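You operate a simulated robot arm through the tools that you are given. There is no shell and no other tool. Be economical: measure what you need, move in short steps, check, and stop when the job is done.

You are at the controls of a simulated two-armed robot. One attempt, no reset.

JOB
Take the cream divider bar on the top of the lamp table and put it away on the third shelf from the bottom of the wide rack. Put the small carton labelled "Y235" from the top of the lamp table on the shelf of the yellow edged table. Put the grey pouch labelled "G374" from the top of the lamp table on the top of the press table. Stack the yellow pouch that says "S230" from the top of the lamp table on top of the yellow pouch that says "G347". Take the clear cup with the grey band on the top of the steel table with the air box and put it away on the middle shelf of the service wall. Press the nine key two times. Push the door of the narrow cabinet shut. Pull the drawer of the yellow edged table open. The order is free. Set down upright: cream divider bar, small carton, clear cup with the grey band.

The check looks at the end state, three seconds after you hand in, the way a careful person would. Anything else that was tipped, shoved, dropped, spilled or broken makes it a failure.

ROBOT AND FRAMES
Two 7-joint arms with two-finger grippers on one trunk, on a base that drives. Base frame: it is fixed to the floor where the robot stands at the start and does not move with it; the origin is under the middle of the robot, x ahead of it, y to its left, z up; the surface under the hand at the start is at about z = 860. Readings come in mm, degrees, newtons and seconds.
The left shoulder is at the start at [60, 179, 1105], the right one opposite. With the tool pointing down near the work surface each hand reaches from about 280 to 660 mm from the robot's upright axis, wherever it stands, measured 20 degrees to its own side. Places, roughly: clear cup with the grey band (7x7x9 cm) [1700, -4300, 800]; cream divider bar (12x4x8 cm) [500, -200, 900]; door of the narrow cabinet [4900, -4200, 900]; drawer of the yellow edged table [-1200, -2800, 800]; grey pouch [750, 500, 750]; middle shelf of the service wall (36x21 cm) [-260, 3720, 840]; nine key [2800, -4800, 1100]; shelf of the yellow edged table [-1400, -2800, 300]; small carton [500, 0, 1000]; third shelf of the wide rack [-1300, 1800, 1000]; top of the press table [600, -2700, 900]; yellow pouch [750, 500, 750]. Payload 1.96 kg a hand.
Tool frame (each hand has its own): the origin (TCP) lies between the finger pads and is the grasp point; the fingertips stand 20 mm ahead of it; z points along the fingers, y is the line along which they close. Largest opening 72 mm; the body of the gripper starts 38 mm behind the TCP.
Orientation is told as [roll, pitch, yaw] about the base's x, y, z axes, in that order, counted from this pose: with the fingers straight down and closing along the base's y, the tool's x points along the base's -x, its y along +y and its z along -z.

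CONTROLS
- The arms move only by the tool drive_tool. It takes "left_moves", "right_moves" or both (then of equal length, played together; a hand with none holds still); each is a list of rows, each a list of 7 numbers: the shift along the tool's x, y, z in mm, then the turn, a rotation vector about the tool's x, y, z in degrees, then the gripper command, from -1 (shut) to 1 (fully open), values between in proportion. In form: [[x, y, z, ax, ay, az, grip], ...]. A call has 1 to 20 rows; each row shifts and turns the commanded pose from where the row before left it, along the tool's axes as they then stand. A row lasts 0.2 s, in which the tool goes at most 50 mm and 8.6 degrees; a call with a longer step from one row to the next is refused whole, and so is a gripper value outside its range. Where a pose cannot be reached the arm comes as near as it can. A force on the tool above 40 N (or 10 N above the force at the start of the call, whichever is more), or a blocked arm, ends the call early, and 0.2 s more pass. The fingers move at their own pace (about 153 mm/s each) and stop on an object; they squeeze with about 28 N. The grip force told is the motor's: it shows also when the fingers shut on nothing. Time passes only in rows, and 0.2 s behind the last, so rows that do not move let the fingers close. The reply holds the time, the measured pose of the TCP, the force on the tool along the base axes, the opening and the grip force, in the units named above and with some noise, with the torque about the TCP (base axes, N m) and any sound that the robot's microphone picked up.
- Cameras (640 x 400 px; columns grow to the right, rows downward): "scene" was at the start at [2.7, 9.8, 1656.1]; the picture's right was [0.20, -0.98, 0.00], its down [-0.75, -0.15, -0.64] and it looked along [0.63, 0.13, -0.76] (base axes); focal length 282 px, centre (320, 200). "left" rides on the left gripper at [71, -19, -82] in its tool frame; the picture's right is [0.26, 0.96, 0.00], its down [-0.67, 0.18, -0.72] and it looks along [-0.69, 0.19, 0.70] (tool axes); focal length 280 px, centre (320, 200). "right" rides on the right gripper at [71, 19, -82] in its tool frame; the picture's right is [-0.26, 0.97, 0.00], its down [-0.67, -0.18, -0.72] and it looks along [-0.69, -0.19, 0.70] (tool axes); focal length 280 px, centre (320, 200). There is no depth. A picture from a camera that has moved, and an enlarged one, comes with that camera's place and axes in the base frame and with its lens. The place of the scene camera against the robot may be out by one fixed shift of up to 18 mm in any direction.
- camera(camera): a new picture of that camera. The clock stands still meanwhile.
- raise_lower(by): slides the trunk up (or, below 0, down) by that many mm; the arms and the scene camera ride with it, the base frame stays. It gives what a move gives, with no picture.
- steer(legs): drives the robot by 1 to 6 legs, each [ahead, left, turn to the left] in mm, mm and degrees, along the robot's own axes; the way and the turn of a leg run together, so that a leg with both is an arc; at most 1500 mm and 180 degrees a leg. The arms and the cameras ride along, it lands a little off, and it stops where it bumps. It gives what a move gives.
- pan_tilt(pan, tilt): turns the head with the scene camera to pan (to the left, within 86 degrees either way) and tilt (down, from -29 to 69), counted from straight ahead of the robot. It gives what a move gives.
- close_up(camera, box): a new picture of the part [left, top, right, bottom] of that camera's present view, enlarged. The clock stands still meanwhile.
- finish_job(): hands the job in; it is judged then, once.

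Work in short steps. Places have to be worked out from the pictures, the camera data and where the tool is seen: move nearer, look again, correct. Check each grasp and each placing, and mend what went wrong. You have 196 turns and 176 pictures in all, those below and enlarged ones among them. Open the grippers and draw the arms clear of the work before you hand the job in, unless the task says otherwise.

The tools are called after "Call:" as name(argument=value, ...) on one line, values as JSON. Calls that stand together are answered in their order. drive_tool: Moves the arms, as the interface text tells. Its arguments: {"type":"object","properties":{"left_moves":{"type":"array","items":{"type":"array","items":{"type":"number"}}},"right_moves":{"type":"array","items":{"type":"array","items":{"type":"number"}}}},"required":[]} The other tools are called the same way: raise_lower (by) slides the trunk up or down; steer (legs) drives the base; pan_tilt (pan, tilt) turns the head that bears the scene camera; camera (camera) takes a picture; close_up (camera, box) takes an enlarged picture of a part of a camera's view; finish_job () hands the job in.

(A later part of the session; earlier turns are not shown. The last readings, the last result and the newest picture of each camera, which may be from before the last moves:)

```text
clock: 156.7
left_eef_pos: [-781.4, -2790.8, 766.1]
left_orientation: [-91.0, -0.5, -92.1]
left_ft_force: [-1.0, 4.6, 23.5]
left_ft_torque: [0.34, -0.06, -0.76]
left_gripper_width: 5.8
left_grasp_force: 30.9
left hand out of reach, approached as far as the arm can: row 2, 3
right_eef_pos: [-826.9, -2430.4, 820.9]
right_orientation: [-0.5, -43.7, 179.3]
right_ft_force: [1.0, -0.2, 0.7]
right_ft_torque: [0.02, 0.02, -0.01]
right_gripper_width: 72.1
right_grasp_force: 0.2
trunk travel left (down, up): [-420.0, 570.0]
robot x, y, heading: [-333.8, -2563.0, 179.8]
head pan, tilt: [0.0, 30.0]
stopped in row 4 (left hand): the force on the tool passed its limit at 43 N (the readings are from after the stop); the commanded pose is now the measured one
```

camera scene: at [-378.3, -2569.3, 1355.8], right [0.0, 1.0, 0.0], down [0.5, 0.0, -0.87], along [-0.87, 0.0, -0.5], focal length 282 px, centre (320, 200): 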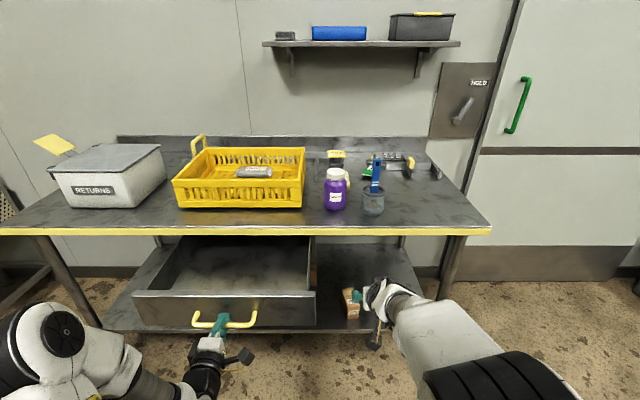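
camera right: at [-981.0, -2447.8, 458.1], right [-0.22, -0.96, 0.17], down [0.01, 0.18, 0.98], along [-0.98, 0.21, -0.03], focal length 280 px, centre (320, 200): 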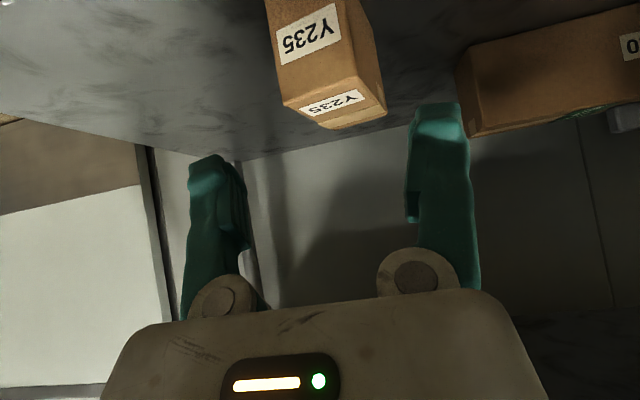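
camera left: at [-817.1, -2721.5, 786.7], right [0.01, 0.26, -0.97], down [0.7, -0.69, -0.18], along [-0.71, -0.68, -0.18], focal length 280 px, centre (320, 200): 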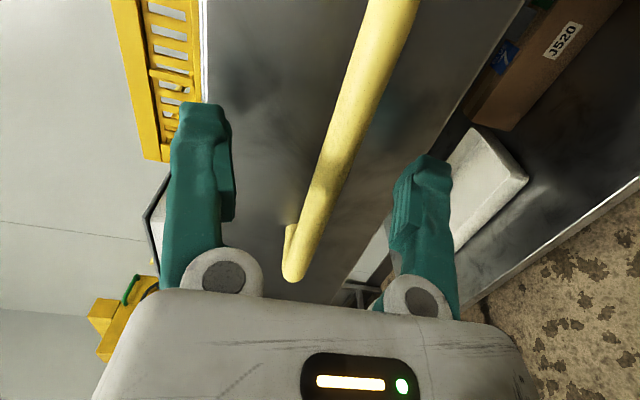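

The drawer is open ~250 mm. I release, back off, raise the trunk, and head down the aisle toward the south side.

Call:
drive_tool(left_moves=[[0, 0, 0, 0, 0, 0, 1], [0, 0, 0, 0, 0, 0, 1], [0, 0, 0, 0, 0, 0, 1]])

Call:
steer(legs=[[-130, 0, 0]])

Call:
raise_lower(by=300)

Call:
camera(camera="scene")

Call:
steer(legs=[[0, 1350, 0]])

Call:
pan_tilt(pan=86, tilt=20)

Call:
camera(camera="scene")

```text
clock: 157.5
left_eef_pos: [-781.1, -2794.6, 761.5]
left_orientation: [-90.6, -0.3, -91.8]
left_ft_force: [-0.3, 0.3, -0.2]
left_ft_torque: [-0.03, 0.02, -0.02]
left_gripper_width: 72.1
left_grasp_force: 0.0
right_eef_pos: [-827.6, -2430.6, 819.3]
right_orientation: [-0.6, -43.7, 179.4]
right_ft_force: [0.3, -0.9, 0.8]
right_ft_torque: [0.0, 0.01, -0.01]
right_gripper_width: 72.2
right_grasp_force: 0.1
trunk travel left (down, up): [-420.0, 570.0]
robot x, y, heading: [-335.5, -2562.7, 179.9]
head pan, tilt: [0.0, 30.0]
```

```text
clock: 158.8
left_eef_pos: [-652.8, -2793.2, 762.6]
left_orientation: [-90.6, -0.3, -91.9]
left_ft_force: [0.1, 0.0, -0.5]
left_ft_torque: [0.01, 0.01, -0.01]
left_gripper_width: 71.9
left_grasp_force: 0.1
right_eef_pos: [-699.0, -2431.8, 820.3]
right_orientation: [-0.6, -43.6, 179.4]
right_ft_force: [0.3, -0.4, -0.1]
right_ft_torque: [0.0, 0.04, 0.0]
right_gripper_width: 72.1
right_grasp_force: 0.1
trunk travel left (down, up): [-420.0, 570.0]
robot x, y, heading: [-206.0, -2561.7, 179.7]
head pan, tilt: [0.0, 30.0]
```

```text
clock: 161.8
left_eef_pos: [-653.5, -2794.1, 1062.5]
left_orientation: [-90.5, -0.4, -92.0]
left_ft_force: [0.7, 0.2, 0.4]
left_ft_torque: [-0.02, 0.0, 0.0]
left_gripper_width: 72.2
left_grasp_force: 0.1
right_eef_pos: [-699.9, -2432.4, 1120.3]
right_orientation: [-0.6, -43.6, 179.4]
right_ft_force: [0.1, 0.3, 0.2]
right_ft_torque: [-0.01, 0.03, -0.02]
right_gripper_width: 71.9
right_grasp_force: 0.0
trunk travel left (down, up): [-720.0, 270.0]
robot x, y, heading: [-207.1, -2563.9, 180.0]
head pan, tilt: [0.0, 30.0]
```

```text
96 pictures are left
camera scene: at [-249.0, -2568.7, 1655.4], right [0.0, 1.0, 0.0], down [0.5, 0.0, -0.87], along [-0.87, 0.0, -0.5], focal length 282 px, centre (320, 200)
```

scene: 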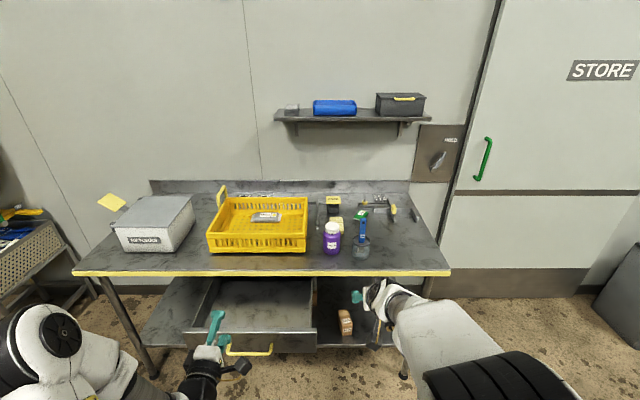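

```text
clock: 168.6
left_eef_pos: [-656.3, -4165.2, 1061.3]
left_orientation: [-90.6, -0.4, -91.9]
left_ft_force: [0.1, 0.1, -0.5]
left_ft_torque: [-0.01, 0.0, 0.0]
left_gripper_width: 72.2
left_grasp_force: 0.1
right_eef_pos: [-702.9, -3803.4, 1120.7]
right_orientation: [-0.6, -43.6, 179.3]
right_ft_force: [-0.8, 0.3, 0.2]
right_ft_torque: [0.03, 0.02, 0.0]
right_gripper_width: 71.9
right_grasp_force: 0.0
trunk travel left (down, up): [-720.0, 270.0]
robot x, y, heading: [-208.0, -3935.7, 180.0]
head pan, tilt: [0.0, 30.0]
```

```text
clock: 170.2
left_eef_pos: [-657.4, -4166.0, 1061.7]
left_orientation: [-90.5, -0.3, -91.9]
left_ft_force: [-1.0, 0.8, -0.1]
left_ft_torque: [0.0, 0.02, -0.02]
left_gripper_width: 72.1
left_grasp_force: 0.1
right_eef_pos: [-702.8, -3802.8, 1118.6]
right_orientation: [-0.6, -43.5, 179.3]
right_ft_force: [-0.5, 0.1, 1.2]
right_ft_torque: [0.01, -0.03, -0.02]
right_gripper_width: 72.0
right_grasp_force: 0.0
trunk travel left (down, up): [-720.0, 270.0]
robot x, y, heading: [-211.4, -3935.7, 179.9]
head pan, tilt: [85.9, 20.0]
```

```text
95 pictures are left
camera scene: at [-168.8, -4033.0, 1671.5], right [-1.0, 0.07, 0.0], down [0.03, 0.34, -0.94], along [-0.07, -0.94, -0.34], focal length 282 px, centre (320, 200)
```

scene: 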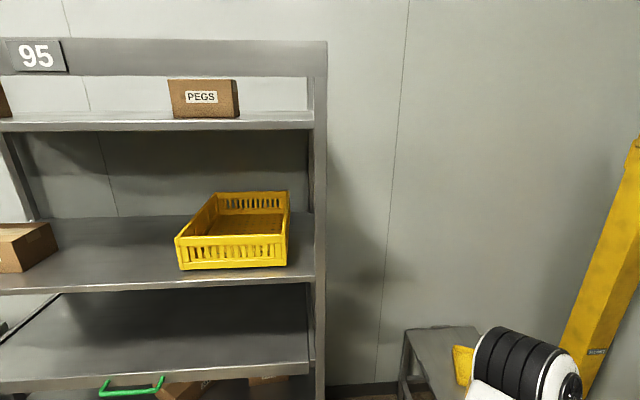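

Drawer result looks good. I turn left 90° to face the south wall and look toward the steel table.

Call:
steer(legs=[[0, 0, 90]])

Call:
pan_tilt(pan=65, tilt=22)

Call:
camera(camera="scene")

```text
clock: 174.5
left_eef_pos: [27.0, -4381.1, 1060.6]
left_orientation: [-90.5, -0.4, -1.3]
left_ft_force: [-0.9, -1.0, 0.0]
left_ft_torque: [0.0, -0.02, 0.01]
left_gripper_width: 71.7
left_grasp_force: 0.0
right_eef_pos: [-335.6, -4430.6, 1119.6]
right_orientation: [-0.6, -43.5, -90.1]
right_ft_force: [-0.1, 0.1, -0.3]
right_ft_torque: [-0.01, -0.03, 0.0]
right_gripper_width: 72.1
right_grasp_force: 0.0
trunk travel left (down, up): [-720.0, 270.0]
robot x, y, heading: [-209.8, -3932.6, -89.4]
head pan, tilt: [85.9, 20.0]
```

```text
clock: 175.3
left_eef_pos: [26.0, -4380.2, 1061.5]
left_orientation: [-90.5, -0.5, -1.2]
left_ft_force: [-0.2, 0.3, 0.5]
left_ft_torque: [0.0, -0.02, -0.02]
left_gripper_width: 72.0
left_grasp_force: 0.1
right_eef_pos: [-334.7, -4430.2, 1120.5]
right_orientation: [-0.6, -43.5, -90.0]
right_ft_force: [0.0, 0.3, -0.1]
right_ft_torque: [-0.03, 0.0, 0.02]
right_gripper_width: 72.0
right_grasp_force: 0.0
trunk travel left (down, up): [-720.0, 270.0]
robot x, y, heading: [-209.8, -3934.3, -89.3]
head pan, tilt: [65.0, 22.0]
```

```text
94 pictures are left
camera scene: at [-137.7, -3918.4, 1668.3], right [-0.41, -0.91, 0.0], down [-0.34, 0.16, -0.93], along [0.84, -0.38, -0.37], focal length 282 px, centre (320, 200)
```

scene: 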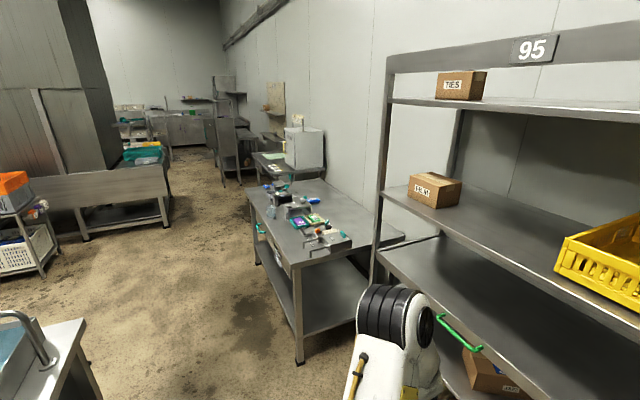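

The nearer table (x 1100–2300, front y≈−4310) has many items; a further one carries a white box. I strafe east, easing back a bit to keep my hands clear of the table fronts.

Call:
steer(legs=[[0, 900, 0], [-130, 0, -0.7], [0, 750, 0]])

Call:
pan_tilt(pan=10, tilt=40)

Call:
camera(camera="scene")

Call:
pan_tilt(pan=50, tilt=25)

Call:
camera(camera="scene")

```text
clock: 184.6
left_eef_pos: [1684.3, -4230.2, 1061.6]
left_orientation: [-90.4, -0.5, -1.5]
left_ft_force: [0.2, 0.2, -0.3]
left_ft_torque: [-0.04, -0.05, -0.01]
left_gripper_width: 71.8
left_grasp_force: 0.1
right_eef_pos: [1322.3, -4280.2, 1119.6]
right_orientation: [-0.6, -43.6, -90.2]
right_ft_force: [-0.4, 0.6, -0.6]
right_ft_torque: [0.0, 0.02, 0.02]
right_gripper_width: 72.0
right_grasp_force: 0.1
trunk travel left (down, up): [-720.0, 270.0]
robot x, y, heading: [1450.0, -3784.9, -89.6]
head pan, tilt: [65.0, 22.0]
```

```text
clock: 185.9
left_eef_pos: [1683.9, -4229.8, 1062.6]
left_orientation: [-90.3, -0.5, -1.3]
left_ft_force: [-1.0, -0.5, 0.5]
left_ft_torque: [0.0, -0.04, -0.01]
left_gripper_width: 71.7
left_grasp_force: 0.0
right_eef_pos: [1323.5, -4279.1, 1120.7]
right_orientation: [-0.7, -43.6, -90.2]
right_ft_force: [-0.3, -0.1, 0.7]
right_ft_torque: [0.0, 0.01, 0.01]
right_gripper_width: 72.0
right_grasp_force: 0.0
trunk travel left (down, up): [-720.0, 270.0]
robot x, y, heading: [1449.7, -3783.9, -89.8]
head pan, tilt: [10.0, 40.0]
```

```text
93 pictures are left
camera scene: at [1452.4, -3813.0, 1640.1], right [-0.98, -0.18, 0.0], down [-0.12, 0.63, -0.77], along [0.14, -0.75, -0.64], focal length 282 px, centre (320, 200)
```

scene: 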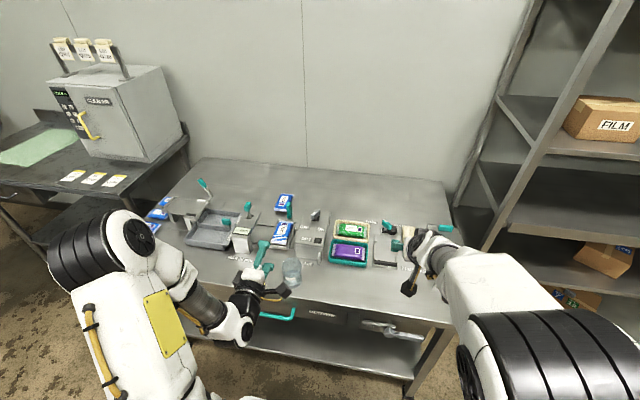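

```text
clock: 186.9
left_eef_pos: [1684.4, -4231.5, 1061.9]
left_orientation: [-90.5, -0.4, -1.4]
left_ft_force: [0.2, -0.4, -0.4]
left_ft_torque: [0.01, 0.01, 0.02]
left_gripper_width: 72.1
left_grasp_force: 0.1
right_eef_pos: [1322.3, -4280.6, 1120.1]
right_orientation: [-0.6, -43.6, -90.2]
right_ft_force: [0.5, 0.1, 0.0]
right_ft_torque: [0.02, -0.05, -0.01]
right_gripper_width: 71.8
right_grasp_force: 0.0
trunk travel left (down, up): [-720.0, 270.0]
robot x, y, heading: [1450.7, -3783.3, -89.8]
head pan, tilt: [50.0, 25.0]
```

```text
92 pictures are left
camera scene: at [1507.9, -3788.2, 1663.4], right [-0.64, -0.77, 0.0], down [-0.33, 0.27, -0.91], along [0.7, -0.58, -0.42], focal length 282 px, centre (320, 200)
```

scene: 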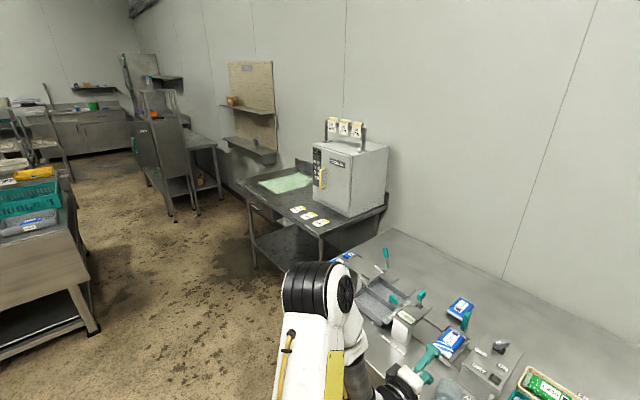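

The cup is at ~(1640,−4307). I'll press the key first (oven-like box on the next table, x≈2800), so I strafe on to x≈2550 and look.

Call:
steer(legs=[[0, 1100, 0]])

Call:
pan_tilt(pan=5, tilt=25)

Call:
camera(camera="scene")

```text
clock: 192.6
left_eef_pos: [2773.3, -4229.4, 1062.0]
left_orientation: [-90.5, -0.4, -1.9]
left_ft_force: [-0.4, 0.4, -0.2]
left_ft_torque: [0.0, 0.02, -0.01]
left_gripper_width: 71.9
left_grasp_force: 0.0
right_eef_pos: [2412.7, -4275.6, 1120.1]
right_orientation: [-0.6, -43.7, -90.7]
right_ft_force: [0.3, 0.3, 0.3]
right_ft_torque: [-0.04, 0.0, -0.01]
right_gripper_width: 72.1
right_grasp_force: 0.1
trunk travel left (down, up): [-720.0, 270.0]
robot x, y, heading: [2546.0, -3782.5, -90.2]
head pan, tilt: [50.0, 25.0]
```

```text
clock: 193.7
left_eef_pos: [2774.6, -4229.7, 1061.6]
left_orientation: [-90.5, -0.5, -1.9]
left_ft_force: [1.0, -0.3, 0.4]
left_ft_torque: [-0.02, -0.01, 0.01]
left_gripper_width: 71.9
left_grasp_force: 0.1
right_eef_pos: [2411.3, -4276.0, 1118.9]
right_orientation: [-0.7, -43.6, -90.7]
right_ft_force: [0.2, 0.3, -0.2]
right_ft_torque: [0.01, 0.0, -0.01]
right_gripper_width: 72.0
right_grasp_force: 0.0
trunk travel left (down, up): [-720.0, 270.0]
robot x, y, heading: [2541.0, -3775.9, -89.8]
head pan, tilt: [5.0, 25.0]
```

```text
91 pictures are left
camera scene: at [2538.6, -3819.1, 1663.4], right [-1.0, -0.09, 0.0], down [-0.04, 0.42, -0.91], along [0.08, -0.9, -0.42], focal length 282 px, centre (320, 200)
```

scene: 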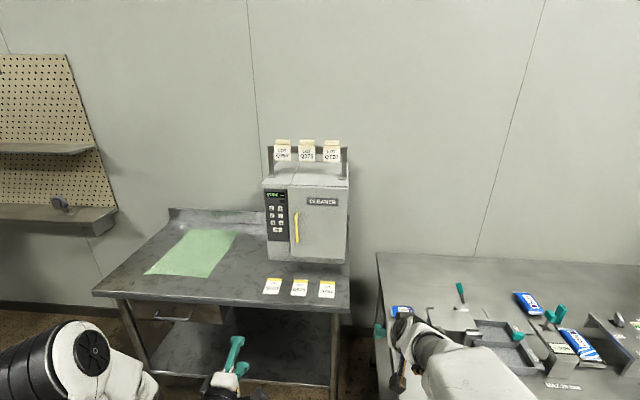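

Call:
close_up(camera="scene", box=[250, 170, 330, 270])

```text
4.00 times, centred on (290, 220) of scene
camera zoom: at [2538.6, -3819.1, 1663.4], right [-1.0, -0.09, 0.0], down [-0.04, 0.42, -0.91], along [0.08, -0.9, -0.42], focal length 1129 px, centre (440, 120)
```

zoom: 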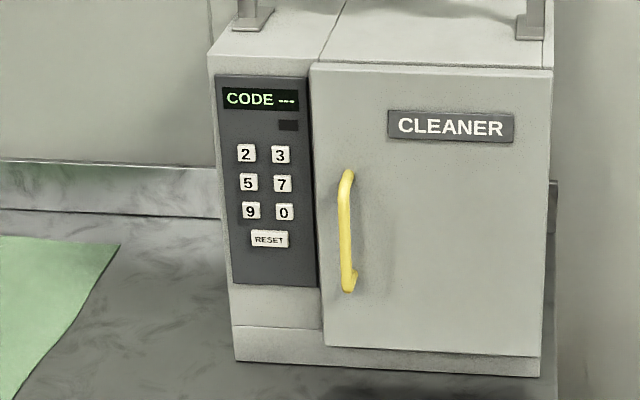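

The key 9 is at about (2837,−4856,1062), keys ~19 mm on a 36×30 mm grid. I close the left fingers and drive closer, aligned with it.

Call:
drive_tool(left_moves=[[0, 0, 0, 0, 0, 0, -1], [0, 0, 0, 0, 0, 0, -1], [0, 0, 0, 0, 0, 0, -1]])

Call:
steer(legs=[[450, 60, 0]])

Call:
camera(camera="left")

Call:
camera(camera="scene")

```text
clock: 194.5
left_eef_pos: [2773.3, -4228.8, 1063.0]
left_orientation: [-90.5, -0.4, -1.9]
left_ft_force: [-0.2, 1.0, 0.0]
left_ft_torque: [-0.02, 0.01, 0.0]
left_gripper_width: 0.0
left_grasp_force: 28.1
right_eef_pos: [2412.2, -4276.9, 1119.5]
right_orientation: [-0.7, -43.6, -90.7]
right_ft_force: [0.5, -0.2, -0.2]
right_ft_torque: [0.01, 0.03, -0.02]
right_gripper_width: 72.1
right_grasp_force: 0.1
trunk travel left (down, up): [-720.0, 270.0]
robot x, y, heading: [2539.9, -3778.2, -90.0]
head pan, tilt: [5.0, 25.0]
```

```text
clock: 197.2
left_eef_pos: [2835.9, -4680.7, 1062.5]
left_orientation: [-90.5, -0.3, -1.5]
left_ft_force: [0.9, -0.1, 0.1]
left_ft_torque: [-0.01, 0.02, -0.02]
left_gripper_width: 0.3
left_grasp_force: 27.6
right_eef_pos: [2474.5, -4730.8, 1118.8]
right_orientation: [-0.6, -43.6, -90.2]
right_ft_force: [-0.6, -0.4, 0.0]
right_ft_torque: [0.03, 0.0, 0.01]
right_gripper_width: 72.0
right_grasp_force: 0.1
trunk travel left (down, up): [-720.0, 270.0]
robot x, y, heading: [2605.7, -4238.2, -89.8]
head pan, tilt: [5.0, 25.0]
```

```text
89 pictures are left
camera left: at [2767.6, -4598.2, 1080.3], right [-0.26, 0.0, -0.97], down [0.69, 0.7, -0.18], along [0.67, -0.72, -0.18], focal length 280 px, centre (320, 200)
```

left: 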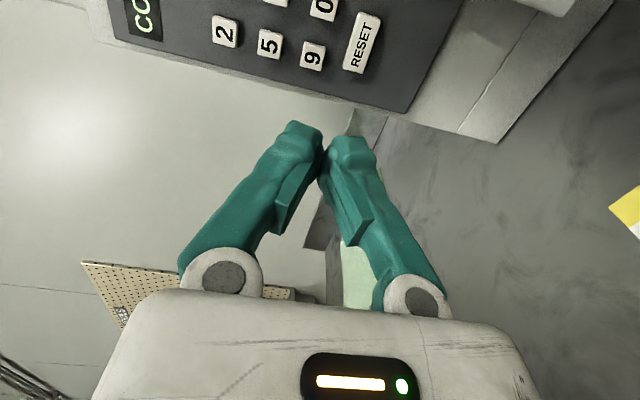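

```text
88 pictures are left
camera scene: at [2598.7, -4272.5, 1663.4], right [-1.0, -0.09, 0.0], down [-0.04, 0.42, -0.91], along [0.08, -0.9, -0.42], focal length 282 px, centre (320, 200)
```

scene: 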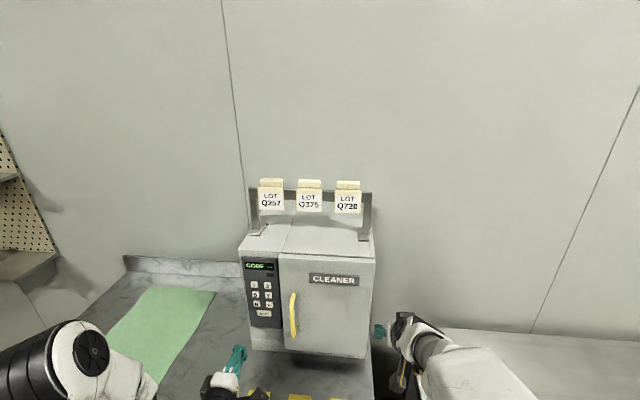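

From the left camera the 9 key is at about (2844,−4856,1065). I shift slightly and advance 90 mm, then look again.

Call:
drive_tool(left_moves=[[-9, -2, 0, 0, 0, 0, -1], [0, 0, 30, 0, 0, 0, -1], [0, 0, 30, 0, 0, 0, -1], [0, 0, 30, 0, 0, 0, -1], [0, 0, 0, 0, 0, 0, -1]])

Call:
camera(camera="left")

```text
clock: 198.4
left_eef_pos: [2843.3, -4772.0, 1066.2]
left_orientation: [-90.5, -0.4, -1.5]
left_ft_force: [-0.3, -0.4, -0.6]
left_ft_torque: [0.03, 0.01, -0.03]
left_gripper_width: 0.1
left_grasp_force: 27.6
right_eef_pos: [2475.4, -4730.2, 1119.6]
right_orientation: [-0.6, -43.7, -90.2]
right_ft_force: [0.6, 0.1, 0.6]
right_ft_torque: [-0.03, 0.0, -0.02]
right_gripper_width: 72.1
right_grasp_force: 0.0
trunk travel left (down, up): [-720.0, 270.0]
robot x, y, heading: [2604.6, -4240.8, -89.6]
head pan, tilt: [5.0, 25.0]
```

```text
87 pictures are left
camera left: at [2774.8, -4688.0, 1083.4], right [-0.26, 0.0, -0.97], down [0.69, 0.7, -0.18], along [0.67, -0.72, -0.18], focal length 280 px, centre (320, 200)
```

left: 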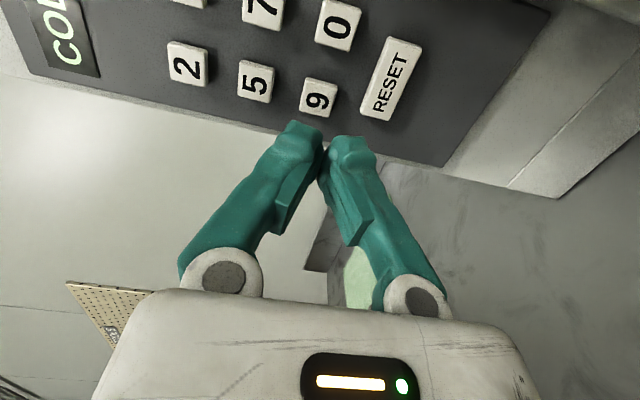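

Triangulated key: (2838.5,−4834,1067). I trim x by 3 mm, approach to a few mm and then press gently.

Call:
drive_tool(left_moves=[[3, -1, 0, 0, 0, 0, -1], [0, 0, 16, 0, 0, 0, -1], [0, 0, 16, 0, 0, 0, -1], [0, 0, 0, 0, 0, 0, -1]])

Call:
camera(camera="left")

```text
clock: 199.4
left_eef_pos: [2840.2, -4802.6, 1064.9]
left_orientation: [-90.5, -0.4, -1.4]
left_ft_force: [0.0, -0.6, -0.3]
left_ft_torque: [0.0, -0.02, -0.06]
left_gripper_width: 0.0
left_grasp_force: 27.8
right_eef_pos: [2474.6, -4729.9, 1119.3]
right_orientation: [-0.6, -43.6, -90.4]
right_ft_force: [-0.5, -0.5, 0.8]
right_ft_torque: [-0.01, 0.0, -0.03]
right_gripper_width: 71.8
right_grasp_force: 0.1
trunk travel left (down, up): [-720.0, 270.0]
robot x, y, heading: [2603.1, -4229.8, -89.6]
head pan, tilt: [5.0, 25.0]
```

```text
86 pictures are left
camera left: at [2770.0, -4718.8, 1083.7], right [-0.26, 0.0, -0.97], down [0.69, 0.7, -0.18], along [0.67, -0.72, -0.18], focal length 280 px, centre (320, 200)
```

left: 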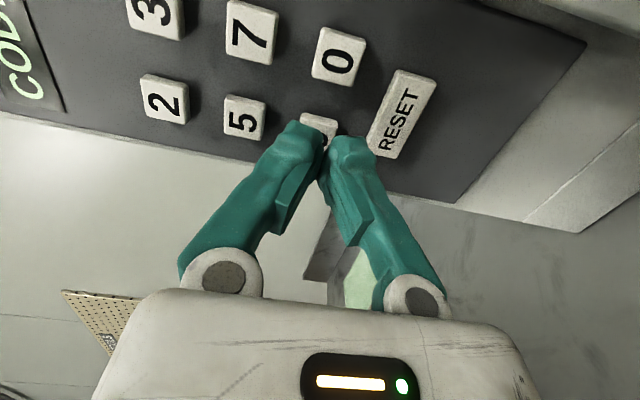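

The fingertips are right in front of the 9. Pressing in small steps.

Call:
drive_tool(left_moves=[[0, 0, 4, 0, 0, 0, -1], [0, 0, 4, 0, 0, 0, -1], [0, 0, 2, 0, 0, 0, -1], [0, 0, 2, 0, 0, 0, -1], [0, 0, 2, 0, 0, 0, -1]])

Call:
close_up(camera="scene", box=[230, 240, 310, 340])

```text
clock: 200.6
left_eef_pos: [2839.5, -4818.4, 1065.7]
left_orientation: [-90.4, -0.5, -1.5]
left_ft_force: [0.6, -0.9, -0.6]
left_ft_torque: [-0.02, 0.01, 0.0]
left_gripper_width: 0.0
left_grasp_force: 28.4
right_eef_pos: [2475.3, -4729.8, 1120.0]
right_orientation: [-0.5, -43.7, -90.3]
right_ft_force: [0.0, -0.2, 0.2]
right_ft_torque: [-0.03, -0.05, 0.03]
right_gripper_width: 71.9
right_grasp_force: 0.1
trunk travel left (down, up): [-720.0, 270.0]
robot x, y, heading: [2602.3, -4235.2, -89.5]
head pan, tilt: [5.0, 25.0]
```

```text
4.00 times, centred on (270, 290) of scene
camera zoom: at [2598.7, -4272.6, 1663.4], right [-1.0, -0.09, 0.0], down [-0.04, 0.42, -0.91], along [0.08, -0.9, -0.42], focal length 1129 px, centre (520, -160)
```

zoom: 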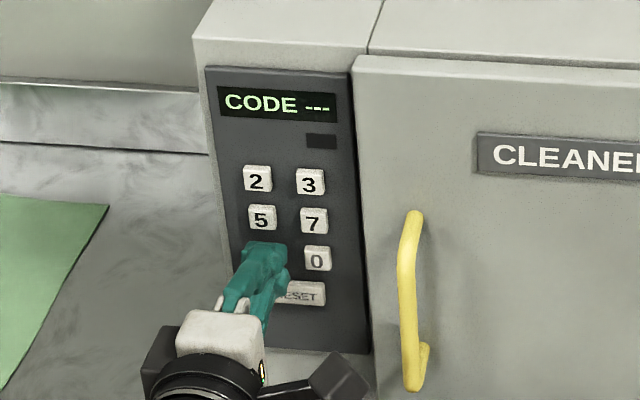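

Not touching yet (no force). The view shows the tips over the 9; I continue in 2 mm steps.

Call:
drive_tool(left_moves=[[0, 0, 2, 0, 0, 0, -1], [0, 0, 2, 0, 0, 0, -1], [0, 0, 2, 0, 0, 0, -1], [0, 0, 2, 0, 0, 0, -1]])

Call:
close_up(camera="scene", box=[230, 240, 310, 340])

```text
clock: 201.6
left_eef_pos: [2839.2, -4823.8, 1066.6]
left_orientation: [-90.5, -0.4, -1.3]
left_ft_force: [-1.9, 15.0, -7.9]
left_ft_torque: [0.12, 0.01, -0.01]
left_gripper_width: 5.9
left_grasp_force: 30.0
right_eef_pos: [2475.2, -4728.1, 1120.8]
right_orientation: [-0.7, -43.7, -90.3]
right_ft_force: [-0.8, 0.2, 0.5]
right_ft_torque: [0.01, -0.03, -0.01]
right_gripper_width: 71.9
right_grasp_force: 0.0
trunk travel left (down, up): [-720.0, 270.0]
robot x, y, heading: [2604.5, -4235.8, -89.7]
head pan, tilt: [5.0, 25.0]
heard: click
```

```text
4.00 times, centred on (270, 290) of scene
camera zoom: at [2598.7, -4269.7, 1663.4], right [-1.0, -0.09, 0.0], down [-0.04, 0.42, -0.91], along [0.08, -0.9, -0.42], focal length 1129 px, centre (520, -160)
```

zoom: 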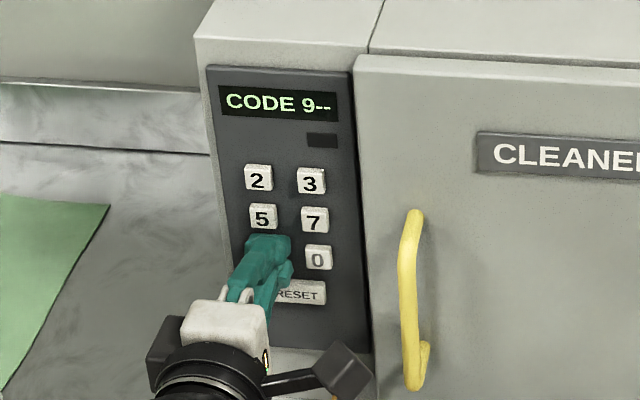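

Click heard, display "CODE 9--". I back off and press a second time.

Call:
drive_tool(left_moves=[[0, 0, -6, 0, 0, 0, -1], [0, 0, -8, 0, 0, 0, -1], [0, 0, 0, 0, 0, 0, -1], [0, 0, 0, 0, 0, 0, -1]])

Call:
drive_tool(left_moves=[[0, 0, 6, 0, 0, 0, -1], [0, 0, 2, 0, 0, 0, -1], [0, 0, 2, 0, 0, 0, -1], [0, 0, 2, 0, 0, 0, -1], [0, 0, 2, 0, 0, 0, -1]])

Call:
close_up(camera="scene", box=[230, 240, 310, 340])

```text
clock: 202.6
left_eef_pos: [2839.7, -4813.0, 1066.9]
left_orientation: [-90.5, -0.4, -1.5]
left_ft_force: [0.5, 0.0, -0.3]
left_ft_torque: [-0.05, 0.0, -0.04]
left_gripper_width: 0.0
left_grasp_force: 29.6
right_eef_pos: [2475.8, -4729.6, 1119.5]
right_orientation: [-0.6, -43.6, -90.4]
right_ft_force: [0.1, 0.2, 1.0]
right_ft_torque: [-0.05, 0.0, -0.02]
right_gripper_width: 72.1
right_grasp_force: 0.1
trunk travel left (down, up): [-720.0, 270.0]
robot x, y, heading: [2603.7, -4233.0, -89.6]
head pan, tilt: [5.0, 25.0]
```

```text
clock: 203.8
left_eef_pos: [2838.9, -4824.2, 1065.6]
left_orientation: [-90.5, -0.3, -1.4]
left_ft_force: [-0.4, 13.8, -5.4]
left_ft_torque: [0.1, 0.0, 0.02]
left_gripper_width: 6.1
left_grasp_force: 29.4
right_eef_pos: [2474.8, -4728.0, 1120.5]
right_orientation: [-0.6, -43.7, -90.4]
right_ft_force: [-0.1, 0.0, 0.5]
right_ft_torque: [0.01, 0.0, 0.01]
right_gripper_width: 72.2
right_grasp_force: 0.0
trunk travel left (down, up): [-720.0, 270.0]
robot x, y, heading: [2604.7, -4231.7, -89.8]
head pan, tilt: [5.0, 25.0]
heard: click
```

```text
4.00 times, centred on (270, 290) of scene
camera zoom: at [2598.8, -4269.3, 1663.4], right [-1.0, -0.09, 0.0], down [-0.04, 0.42, -0.91], along [0.08, -0.9, -0.42], focal length 1129 px, centre (520, -160)
```

zoom: 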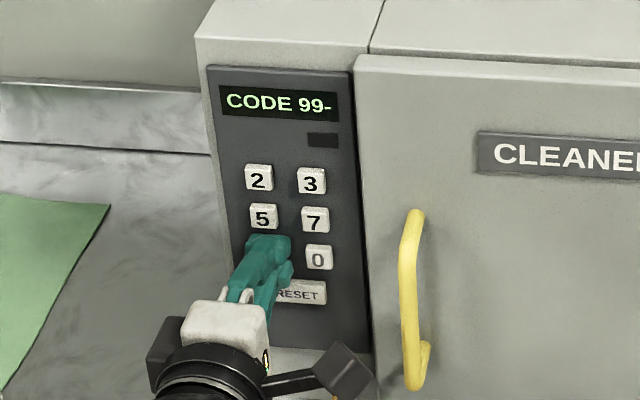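

"CODE 99-": two presses registered. I withdraw the hand, back the base off and look east toward the narrow cabinet.

Call:
drive_tool(left_moves=[[0, 0, -20, 0, 0, 0, -1], [0, 0, -40, 0, 0, 0, -1], [0, 0, -40, 0, 0, 0, -1]])

Call:
steer(legs=[[-550, 0, 0]])

Call:
pan_tilt(pan=70, tilt=18)

Call:
camera(camera="scene")

```text
clock: 204.6
left_eef_pos: [2840.7, -4725.1, 1064.8]
left_orientation: [-90.6, -0.4, -1.4]
left_ft_force: [0.3, 0.5, 0.3]
left_ft_torque: [0.02, 0.0, 0.0]
left_gripper_width: 0.0
left_grasp_force: 29.7
right_eef_pos: [2475.0, -4731.0, 1119.9]
right_orientation: [-0.7, -43.6, -90.3]
right_ft_force: [0.0, 0.4, -0.1]
right_ft_torque: [-0.01, 0.01, -0.02]
right_gripper_width: 71.8
right_grasp_force: 0.0
trunk travel left (down, up): [-720.0, 270.0]
robot x, y, heading: [2601.6, -4235.5, -89.8]
head pan, tilt: [5.0, 25.0]
```

```text
clock: 207.7
left_eef_pos: [2839.9, -4184.4, 1064.6]
left_orientation: [-90.4, -0.3, -1.1]
left_ft_force: [-1.0, 0.8, 0.2]
left_ft_torque: [0.0, -0.02, -0.02]
left_gripper_width: 0.0
left_grasp_force: 30.6
right_eef_pos: [2474.8, -4192.3, 1120.3]
right_orientation: [-0.6, -43.6, -89.8]
right_ft_force: [-0.4, 0.3, 0.4]
right_ft_torque: [-0.01, -0.02, -0.02]
right_gripper_width: 71.9
right_grasp_force: 0.0
trunk travel left (down, up): [-720.0, 270.0]
robot x, y, heading: [2599.4, -3697.0, -89.4]
head pan, tilt: [5.0, 25.0]
```

```text
clock: 209.1
left_eef_pos: [2840.9, -4184.7, 1063.5]
left_orientation: [-90.5, -0.4, -1.1]
left_ft_force: [0.6, -0.4, 0.5]
left_ft_torque: [0.02, 0.01, 0.01]
left_gripper_width: 0.2
left_grasp_force: 29.8
right_eef_pos: [2474.8, -4191.1, 1119.8]
right_orientation: [-0.6, -43.7, -89.9]
right_ft_force: [0.0, -0.5, 0.2]
right_ft_torque: [0.02, 0.0, 0.02]
right_gripper_width: 72.1
right_grasp_force: 0.1
trunk travel left (down, up): [-720.0, 270.0]
robot x, y, heading: [2603.6, -3693.6, -89.5]
head pan, tilt: [70.0, 18.0]
```

```text
82 pictures are left
camera scene: at [2673.8, -3672.6, 1674.8], right [-0.33, -0.94, 0.0], down [-0.29, 0.1, -0.95], along [0.9, -0.32, -0.31], focal length 282 px, centre (320, 200)
```

scene: 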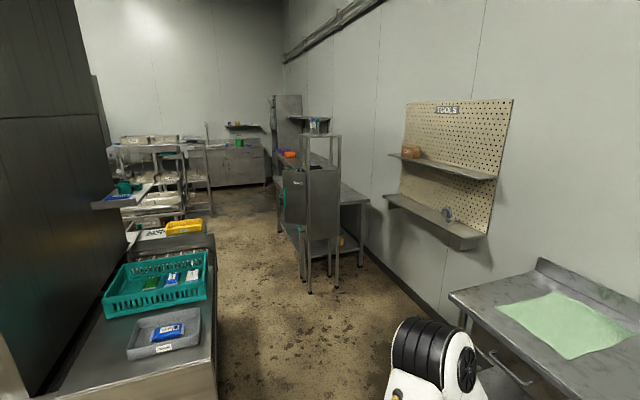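

Call:
close_up(camera="scene", box=[250, 90, 390, 300])

```text
1.90 times, centred on (320, 195) of scene
camera zoom: at [2673.8, -3672.6, 1674.8], right [-0.33, -0.94, 0.0], down [-0.29, 0.1, -0.95], along [0.9, -0.32, -0.31], focal length 538 px, centre (320, 210)
```

zoom: 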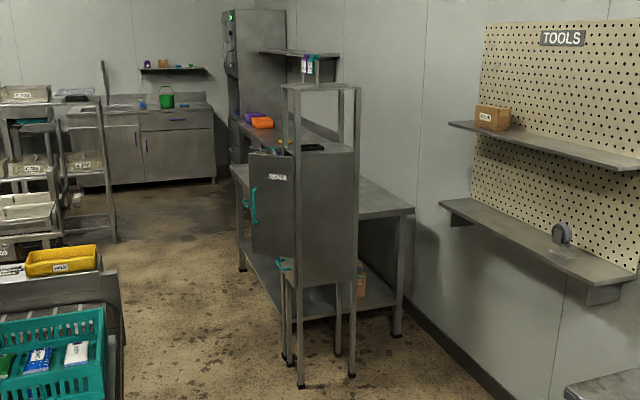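

The cabinet stands at x 4860–5095 with its front at y≈−4350; the door is hinged at its near (−x) edge and open ~40°. I go to the middle of the aisle, turn to face east and drive closer.

Call:
steer(legs=[[330, 0, 0], [0, 0, 89.5], [1250, 0, 0]])

Call:
pan_tilt(pan=-10, tilt=22)

Call:
camera(camera="scene")

```text
clock: 221.0
left_eef_pos: [4336.2, -3784.5, 1064.0]
left_orientation: [-90.5, -0.4, 88.8]
left_ft_force: [-0.3, -0.8, 0.5]
left_ft_torque: [0.02, -0.01, -0.01]
left_gripper_width: 0.1
left_grasp_force: 29.4
right_eef_pos: [4343.0, -4150.0, 1119.5]
right_orientation: [-0.6, -43.6, 0.0]
right_ft_force: [0.4, -0.7, 0.1]
right_ft_torque: [-0.03, -0.02, 0.01]
right_gripper_width: 71.9
right_grasp_force: 0.0
trunk travel left (down, up): [-720.0, 270.0]
robot x, y, heading: [3845.2, -4026.8, 0.4]
head pan, tilt: [70.0, 18.0]
```

```text
clock: 222.5
left_eef_pos: [4336.0, -3784.0, 1064.2]
left_orientation: [-90.4, -0.3, 88.9]
left_ft_force: [0.6, -0.5, 0.4]
left_ft_torque: [-0.01, 0.01, -0.04]
left_gripper_width: 0.1
left_grasp_force: 30.1
right_eef_pos: [4343.4, -4149.5, 1119.0]
right_orientation: [-0.7, -43.6, 0.0]
right_ft_force: [-1.1, -0.2, -0.6]
right_ft_torque: [0.01, -0.01, 0.0]
right_gripper_width: 72.0
right_grasp_force: 0.0
trunk travel left (down, up): [-720.0, 270.0]
robot x, y, heading: [3848.5, -4024.8, 0.4]
head pan, tilt: [-10.0, 22.0]
```

```text
80 pictures are left
camera scene: at [3865.7, -4045.6, 1668.3], right [-0.16, -0.99, 0.0], down [-0.37, 0.06, -0.93], along [0.91, -0.15, -0.37], focal length 282 px, centre (320, 200)
```

scene: 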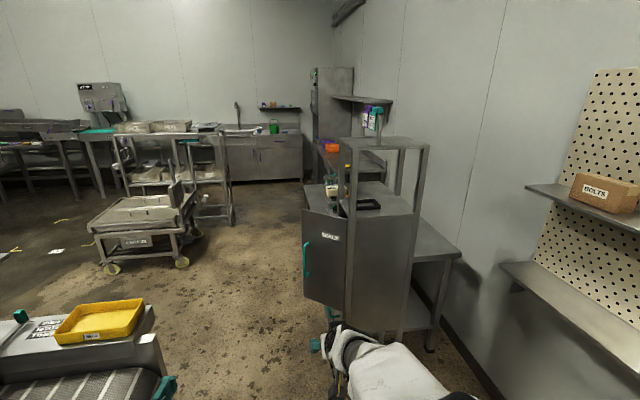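

To push along the door's normal I'll approach on a diagonal: heading −45°, left fist at z≈1064 (above the handle). I turn right 45° and move to about (4307,−3993).

Call:
steer(legs=[[0, 0, -45.4], [300, 345, 0]])

Call:
pan_tilt(pan=10, tilt=35)

Call:
camera(camera="scene")

Call:
camera(camera="left")

```text
clock: 227.3
left_eef_pos: [4813.0, -4171.6, 1063.8]
left_orientation: [-90.5, -0.4, 43.0]
left_ft_force: [0.0, 0.4, -0.1]
left_ft_torque: [-0.02, -0.01, -0.02]
left_gripper_width: 0.0
left_grasp_force: 29.5
right_eef_pos: [4554.0, -4431.7, 1119.2]
right_orientation: [-0.7, -43.6, -45.6]
right_ft_force: [-0.6, 0.1, 0.4]
right_ft_torque: [0.0, 0.01, 0.0]
right_gripper_width: 72.1
right_grasp_force: 0.0
trunk travel left (down, up): [-720.0, 270.0]
robot x, y, heading: [4299.2, -3991.2, -45.3]
head pan, tilt: [-10.0, 22.0]
```

```text
clock: 228.2
left_eef_pos: [4812.8, -4171.7, 1064.2]
left_orientation: [-90.5, -0.3, 43.2]
left_ft_force: [-0.4, 0.6, -0.5]
left_ft_torque: [0.0, -0.01, 0.02]
left_gripper_width: 0.3
left_grasp_force: 29.7
right_eef_pos: [4554.8, -4431.5, 1118.9]
right_orientation: [-0.6, -43.7, -45.6]
right_ft_force: [-0.7, -0.6, -0.2]
right_ft_torque: [0.05, -0.01, 0.02]
right_gripper_width: 72.1
right_grasp_force: 0.0
trunk travel left (down, up): [-720.0, 270.0]
robot x, y, heading: [4295.5, -3987.0, -45.3]
head pan, tilt: [10.0, 35.0]
```

```text
79 pictures are left
camera scene: at [4315.8, -4002.7, 1647.7], right [-0.58, -0.82, 0.0], down [-0.47, 0.33, -0.82], along [0.67, -0.47, -0.57], focal length 282 px, centre (320, 200)
```

scene: 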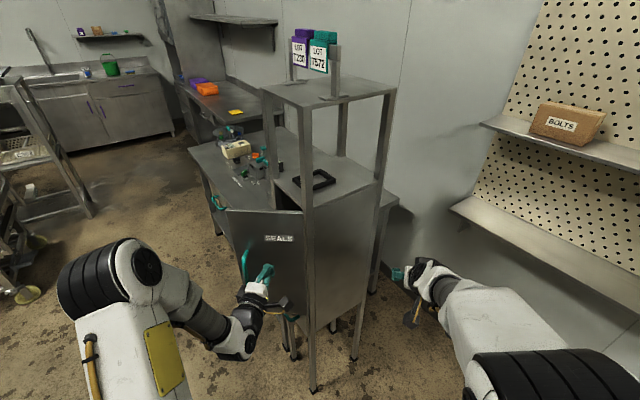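

```text
78 pictures are left
camera left: at [4704.5, -4159.8, 1082.3], right [-0.18, -0.18, -0.97], down [0.01, 0.98, -0.18], along [0.98, -0.04, -0.18], focal length 280 px, centre (320, 200)
```

left: 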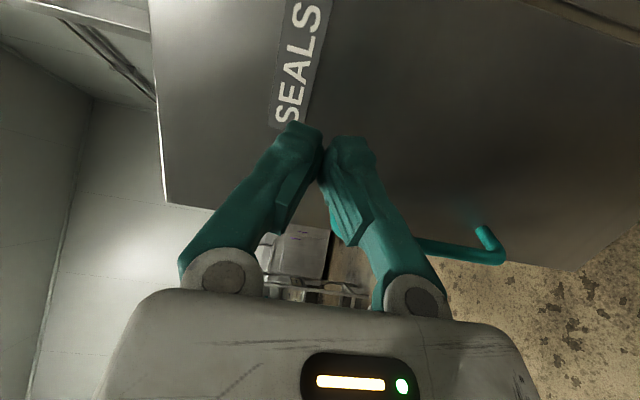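

The fist is above the handle level and lines up with the door. I shift it 40 mm left, then advance the base 150 mm and start pushing.

Call:
drive_tool(left_moves=[[-20, 0, 0, 0, 0, 0, -1], [-20, 0, 0, 0, 0, 0, -1]])

Call:
steer(legs=[[190, 0, 0]])

Call:
camera(camera="scene")

```text
clock: 228.8
left_eef_pos: [4842.0, -4143.6, 1064.4]
left_orientation: [-90.5, -0.3, 43.1]
left_ft_force: [0.3, -0.7, 0.4]
left_ft_torque: [0.01, 0.01, 0.04]
left_gripper_width: 0.2
left_grasp_force: 28.8
right_eef_pos: [4556.5, -4430.9, 1119.5]
right_orientation: [-0.6, -43.6, -45.7]
right_ft_force: [-0.2, -0.3, -0.5]
right_ft_torque: [-0.01, 0.0, 0.0]
right_gripper_width: 72.0
right_grasp_force: 0.0
trunk travel left (down, up): [-720.0, 270.0]
robot x, y, heading: [4300.2, -3988.4, -45.3]
head pan, tilt: [10.0, 35.0]
```

```text
clock: 230.3
left_eef_pos: [4977.3, -4278.6, 1064.0]
left_orientation: [-90.5, -0.4, 43.2]
left_ft_force: [0.3, -0.4, -0.1]
left_ft_torque: [0.03, 0.01, 0.02]
left_gripper_width: 0.0
left_grasp_force: 29.3
right_eef_pos: [4690.8, -4567.0, 1120.2]
right_orientation: [-0.6, -43.7, -45.7]
right_ft_force: [0.4, -0.5, -0.6]
right_ft_torque: [-0.01, 0.02, -0.02]
right_gripper_width: 71.8
right_grasp_force: 0.1
trunk travel left (down, up): [-720.0, 270.0]
robot x, y, heading: [4434.5, -4124.5, -45.0]
head pan, tilt: [10.0, 35.0]
```

```text
77 pictures are left
camera scene: at [4451.2, -4138.2, 1647.7], right [-0.58, -0.82, 0.0], down [-0.47, 0.33, -0.82], along [0.67, -0.47, -0.57], focal length 282 px, centre (320, 200)
```

scene: 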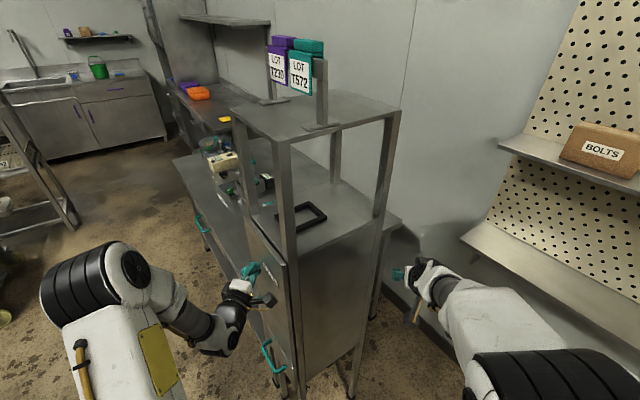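

The door has swung most of the way (~20° left). I push on straight toward the cabinet front (−y) in small steps until it's firmly shut.

Call:
drive_tool(left_moves=[[7, 0, 7, 0, 0, 0, -1], [7, 0, 7, 0, 0, 0, -1], [7, 0, 7, 0, 0, 0, -1], [7, 0, 7, 0, 0, 0, -1], [7, 0, 7, 0, 0, 0, -1], [7, 0, 7, 0, 0, 0, -1], [7, 0, 7, 0, 0, 0, -1], [7, 0, 7, 0, 0, 0, -1]])

Call:
camera(camera="scene")

```text
clock: 231.0
left_eef_pos: [4977.2, -4287.5, 1063.9]
left_orientation: [-90.2, -0.5, 44.5]
left_ft_force: [-4.7, 27.1, 2.1]
left_ft_torque: [-0.06, 0.2, 0.05]
left_gripper_width: 5.9
left_grasp_force: 29.8
right_eef_pos: [4690.1, -4562.2, 1121.7]
right_orientation: [-0.6, -43.8, -45.4]
right_ft_force: [0.8, 0.3, 0.6]
right_ft_torque: [0.02, -0.03, 0.03]
right_gripper_width: 72.1
right_grasp_force: 0.0
trunk travel left (down, up): [-720.0, 270.0]
robot x, y, heading: [4432.9, -4123.7, -45.0]
head pan, tilt: [10.0, 35.0]
stopped in row 3 (left hand): the force on the tool passed its limit at 46 N (the readings are from after the stop); the commanded pose is now the measured one
```

```text
76 pictures are left
camera scene: at [4446.5, -4132.4, 1648.0], right [-0.57, -0.82, 0.0], down [-0.47, 0.33, -0.82], along [0.67, -0.47, -0.57], focal length 282 px, centre (320, 200)
```

scene: 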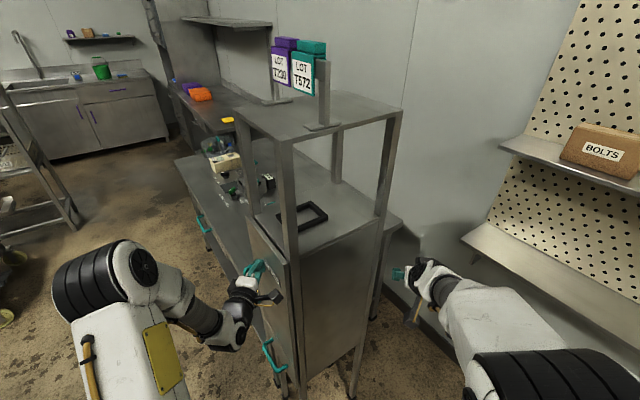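

Firm resistance now. I zoom in to verify whether the door is flush.

Call:
close_up(camera="scene", box=[210, 180, 330, 390])

Call:
camera(camera="left")

```text
1.90 times, centred on (270, 285) of scene
camera zoom: at [4446.5, -4132.4, 1648.0], right [-0.57, -0.82, 0.0], down [-0.47, 0.33, -0.82], along [0.67, -0.47, -0.57], focal length 538 px, centre (415, 38)
```

zoom: 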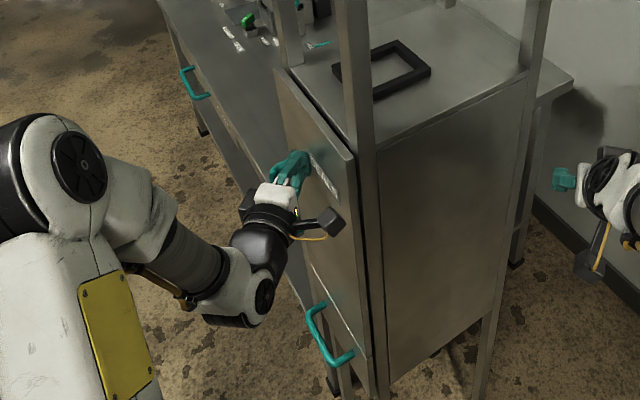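

```text
74 pictures are left
camera left: at [4868.8, -4279.2, 1082.6], right [-0.18, -0.18, -0.97], down [-0.02, 0.98, -0.18], along [0.98, -0.01, -0.18], focal length 280 px, centre (320, 200)
```

left: 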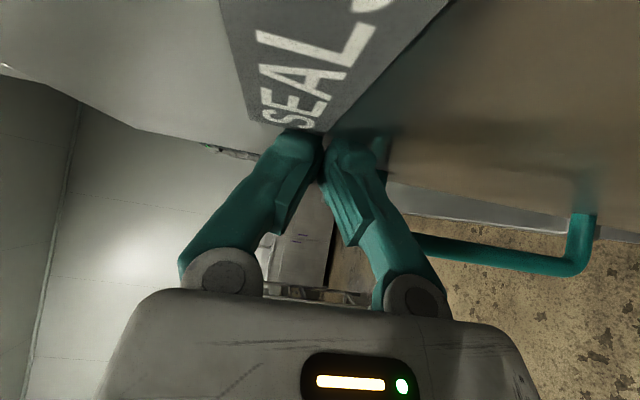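

The door looks flush with the cabinet front. I withdraw the fist and check again from a bit further.

Call:
drive_tool(left_moves=[[-10, 0, -15, 0, 0, 0, -1], [-10, 0, -25, 0, 0, 0, -1], [-10, 0, -25, 0, 0, 0, -1]])

Call:
steer(legs=[[-300, 0, 0]])

Call:
close_up(camera="scene", box=[200, 80, 420, 380])

```text
clock: 231.8
left_eef_pos: [4952.9, -4227.8, 1061.4]
left_orientation: [-90.1, -0.3, 43.8]
left_ft_force: [0.1, 0.4, 0.0]
left_ft_torque: [-0.02, -0.01, 0.0]
left_gripper_width: 0.0
left_grasp_force: 29.8
right_eef_pos: [4691.4, -4566.0, 1120.4]
right_orientation: [-0.6, -43.6, -45.5]
right_ft_force: [0.9, -0.2, 1.5]
right_ft_torque: [-0.01, 0.0, 0.03]
right_gripper_width: 71.9
right_grasp_force: 0.1
trunk travel left (down, up): [-720.0, 270.0]
robot x, y, heading: [4433.1, -4120.5, -45.2]
head pan, tilt: [10.0, 35.0]
```

```text
clock: 233.8
left_eef_pos: [4741.3, -4016.5, 1063.0]
left_orientation: [-90.0, -0.4, 43.7]
left_ft_force: [-0.1, 0.3, -0.6]
left_ft_torque: [-0.03, 0.03, -0.02]
left_gripper_width: 0.1
left_grasp_force: 30.1
right_eef_pos: [4478.3, -4355.1, 1120.7]
right_orientation: [-0.6, -43.6, -45.7]
right_ft_force: [0.4, -0.2, -0.8]
right_ft_torque: [-0.01, -0.03, 0.02]
right_gripper_width: 72.0
right_grasp_force: 0.1
trunk travel left (down, up): [-720.0, 270.0]
robot x, y, heading: [4221.3, -3913.4, -45.0]
head pan, tilt: [10.0, 35.0]
```

```text
1.33 times, centred on (310, 230) of scene
camera zoom: at [4239.6, -3925.7, 1647.7], right [-0.58, -0.82, 0.0], down [-0.47, 0.33, -0.82], along [0.67, -0.47, -0.57], focal length 376 px, centre (333, 160)
```

zoom: 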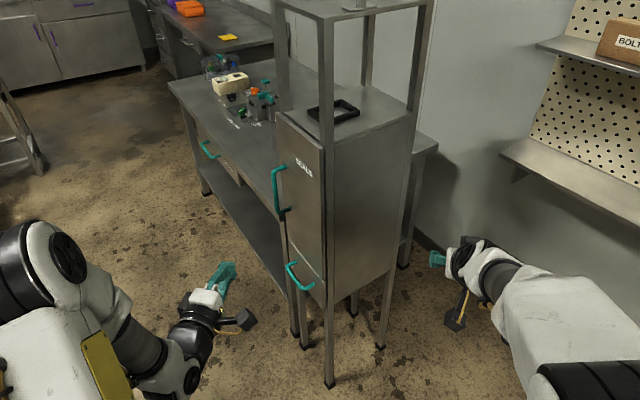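

Call:
close_up(camera="scene", box=[255, 150, 335, 310])

```text
2.50 times, centred on (295, 230) of scene
camera zoom: at [4239.6, -3925.7, 1647.7], right [-0.58, -0.82, 0.0], down [-0.47, 0.33, -0.82], along [0.67, -0.47, -0.57], focal length 706 px, centre (382, 125)
```

zoom: 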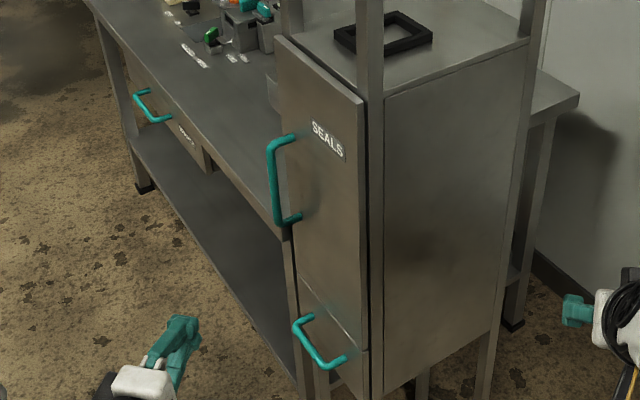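

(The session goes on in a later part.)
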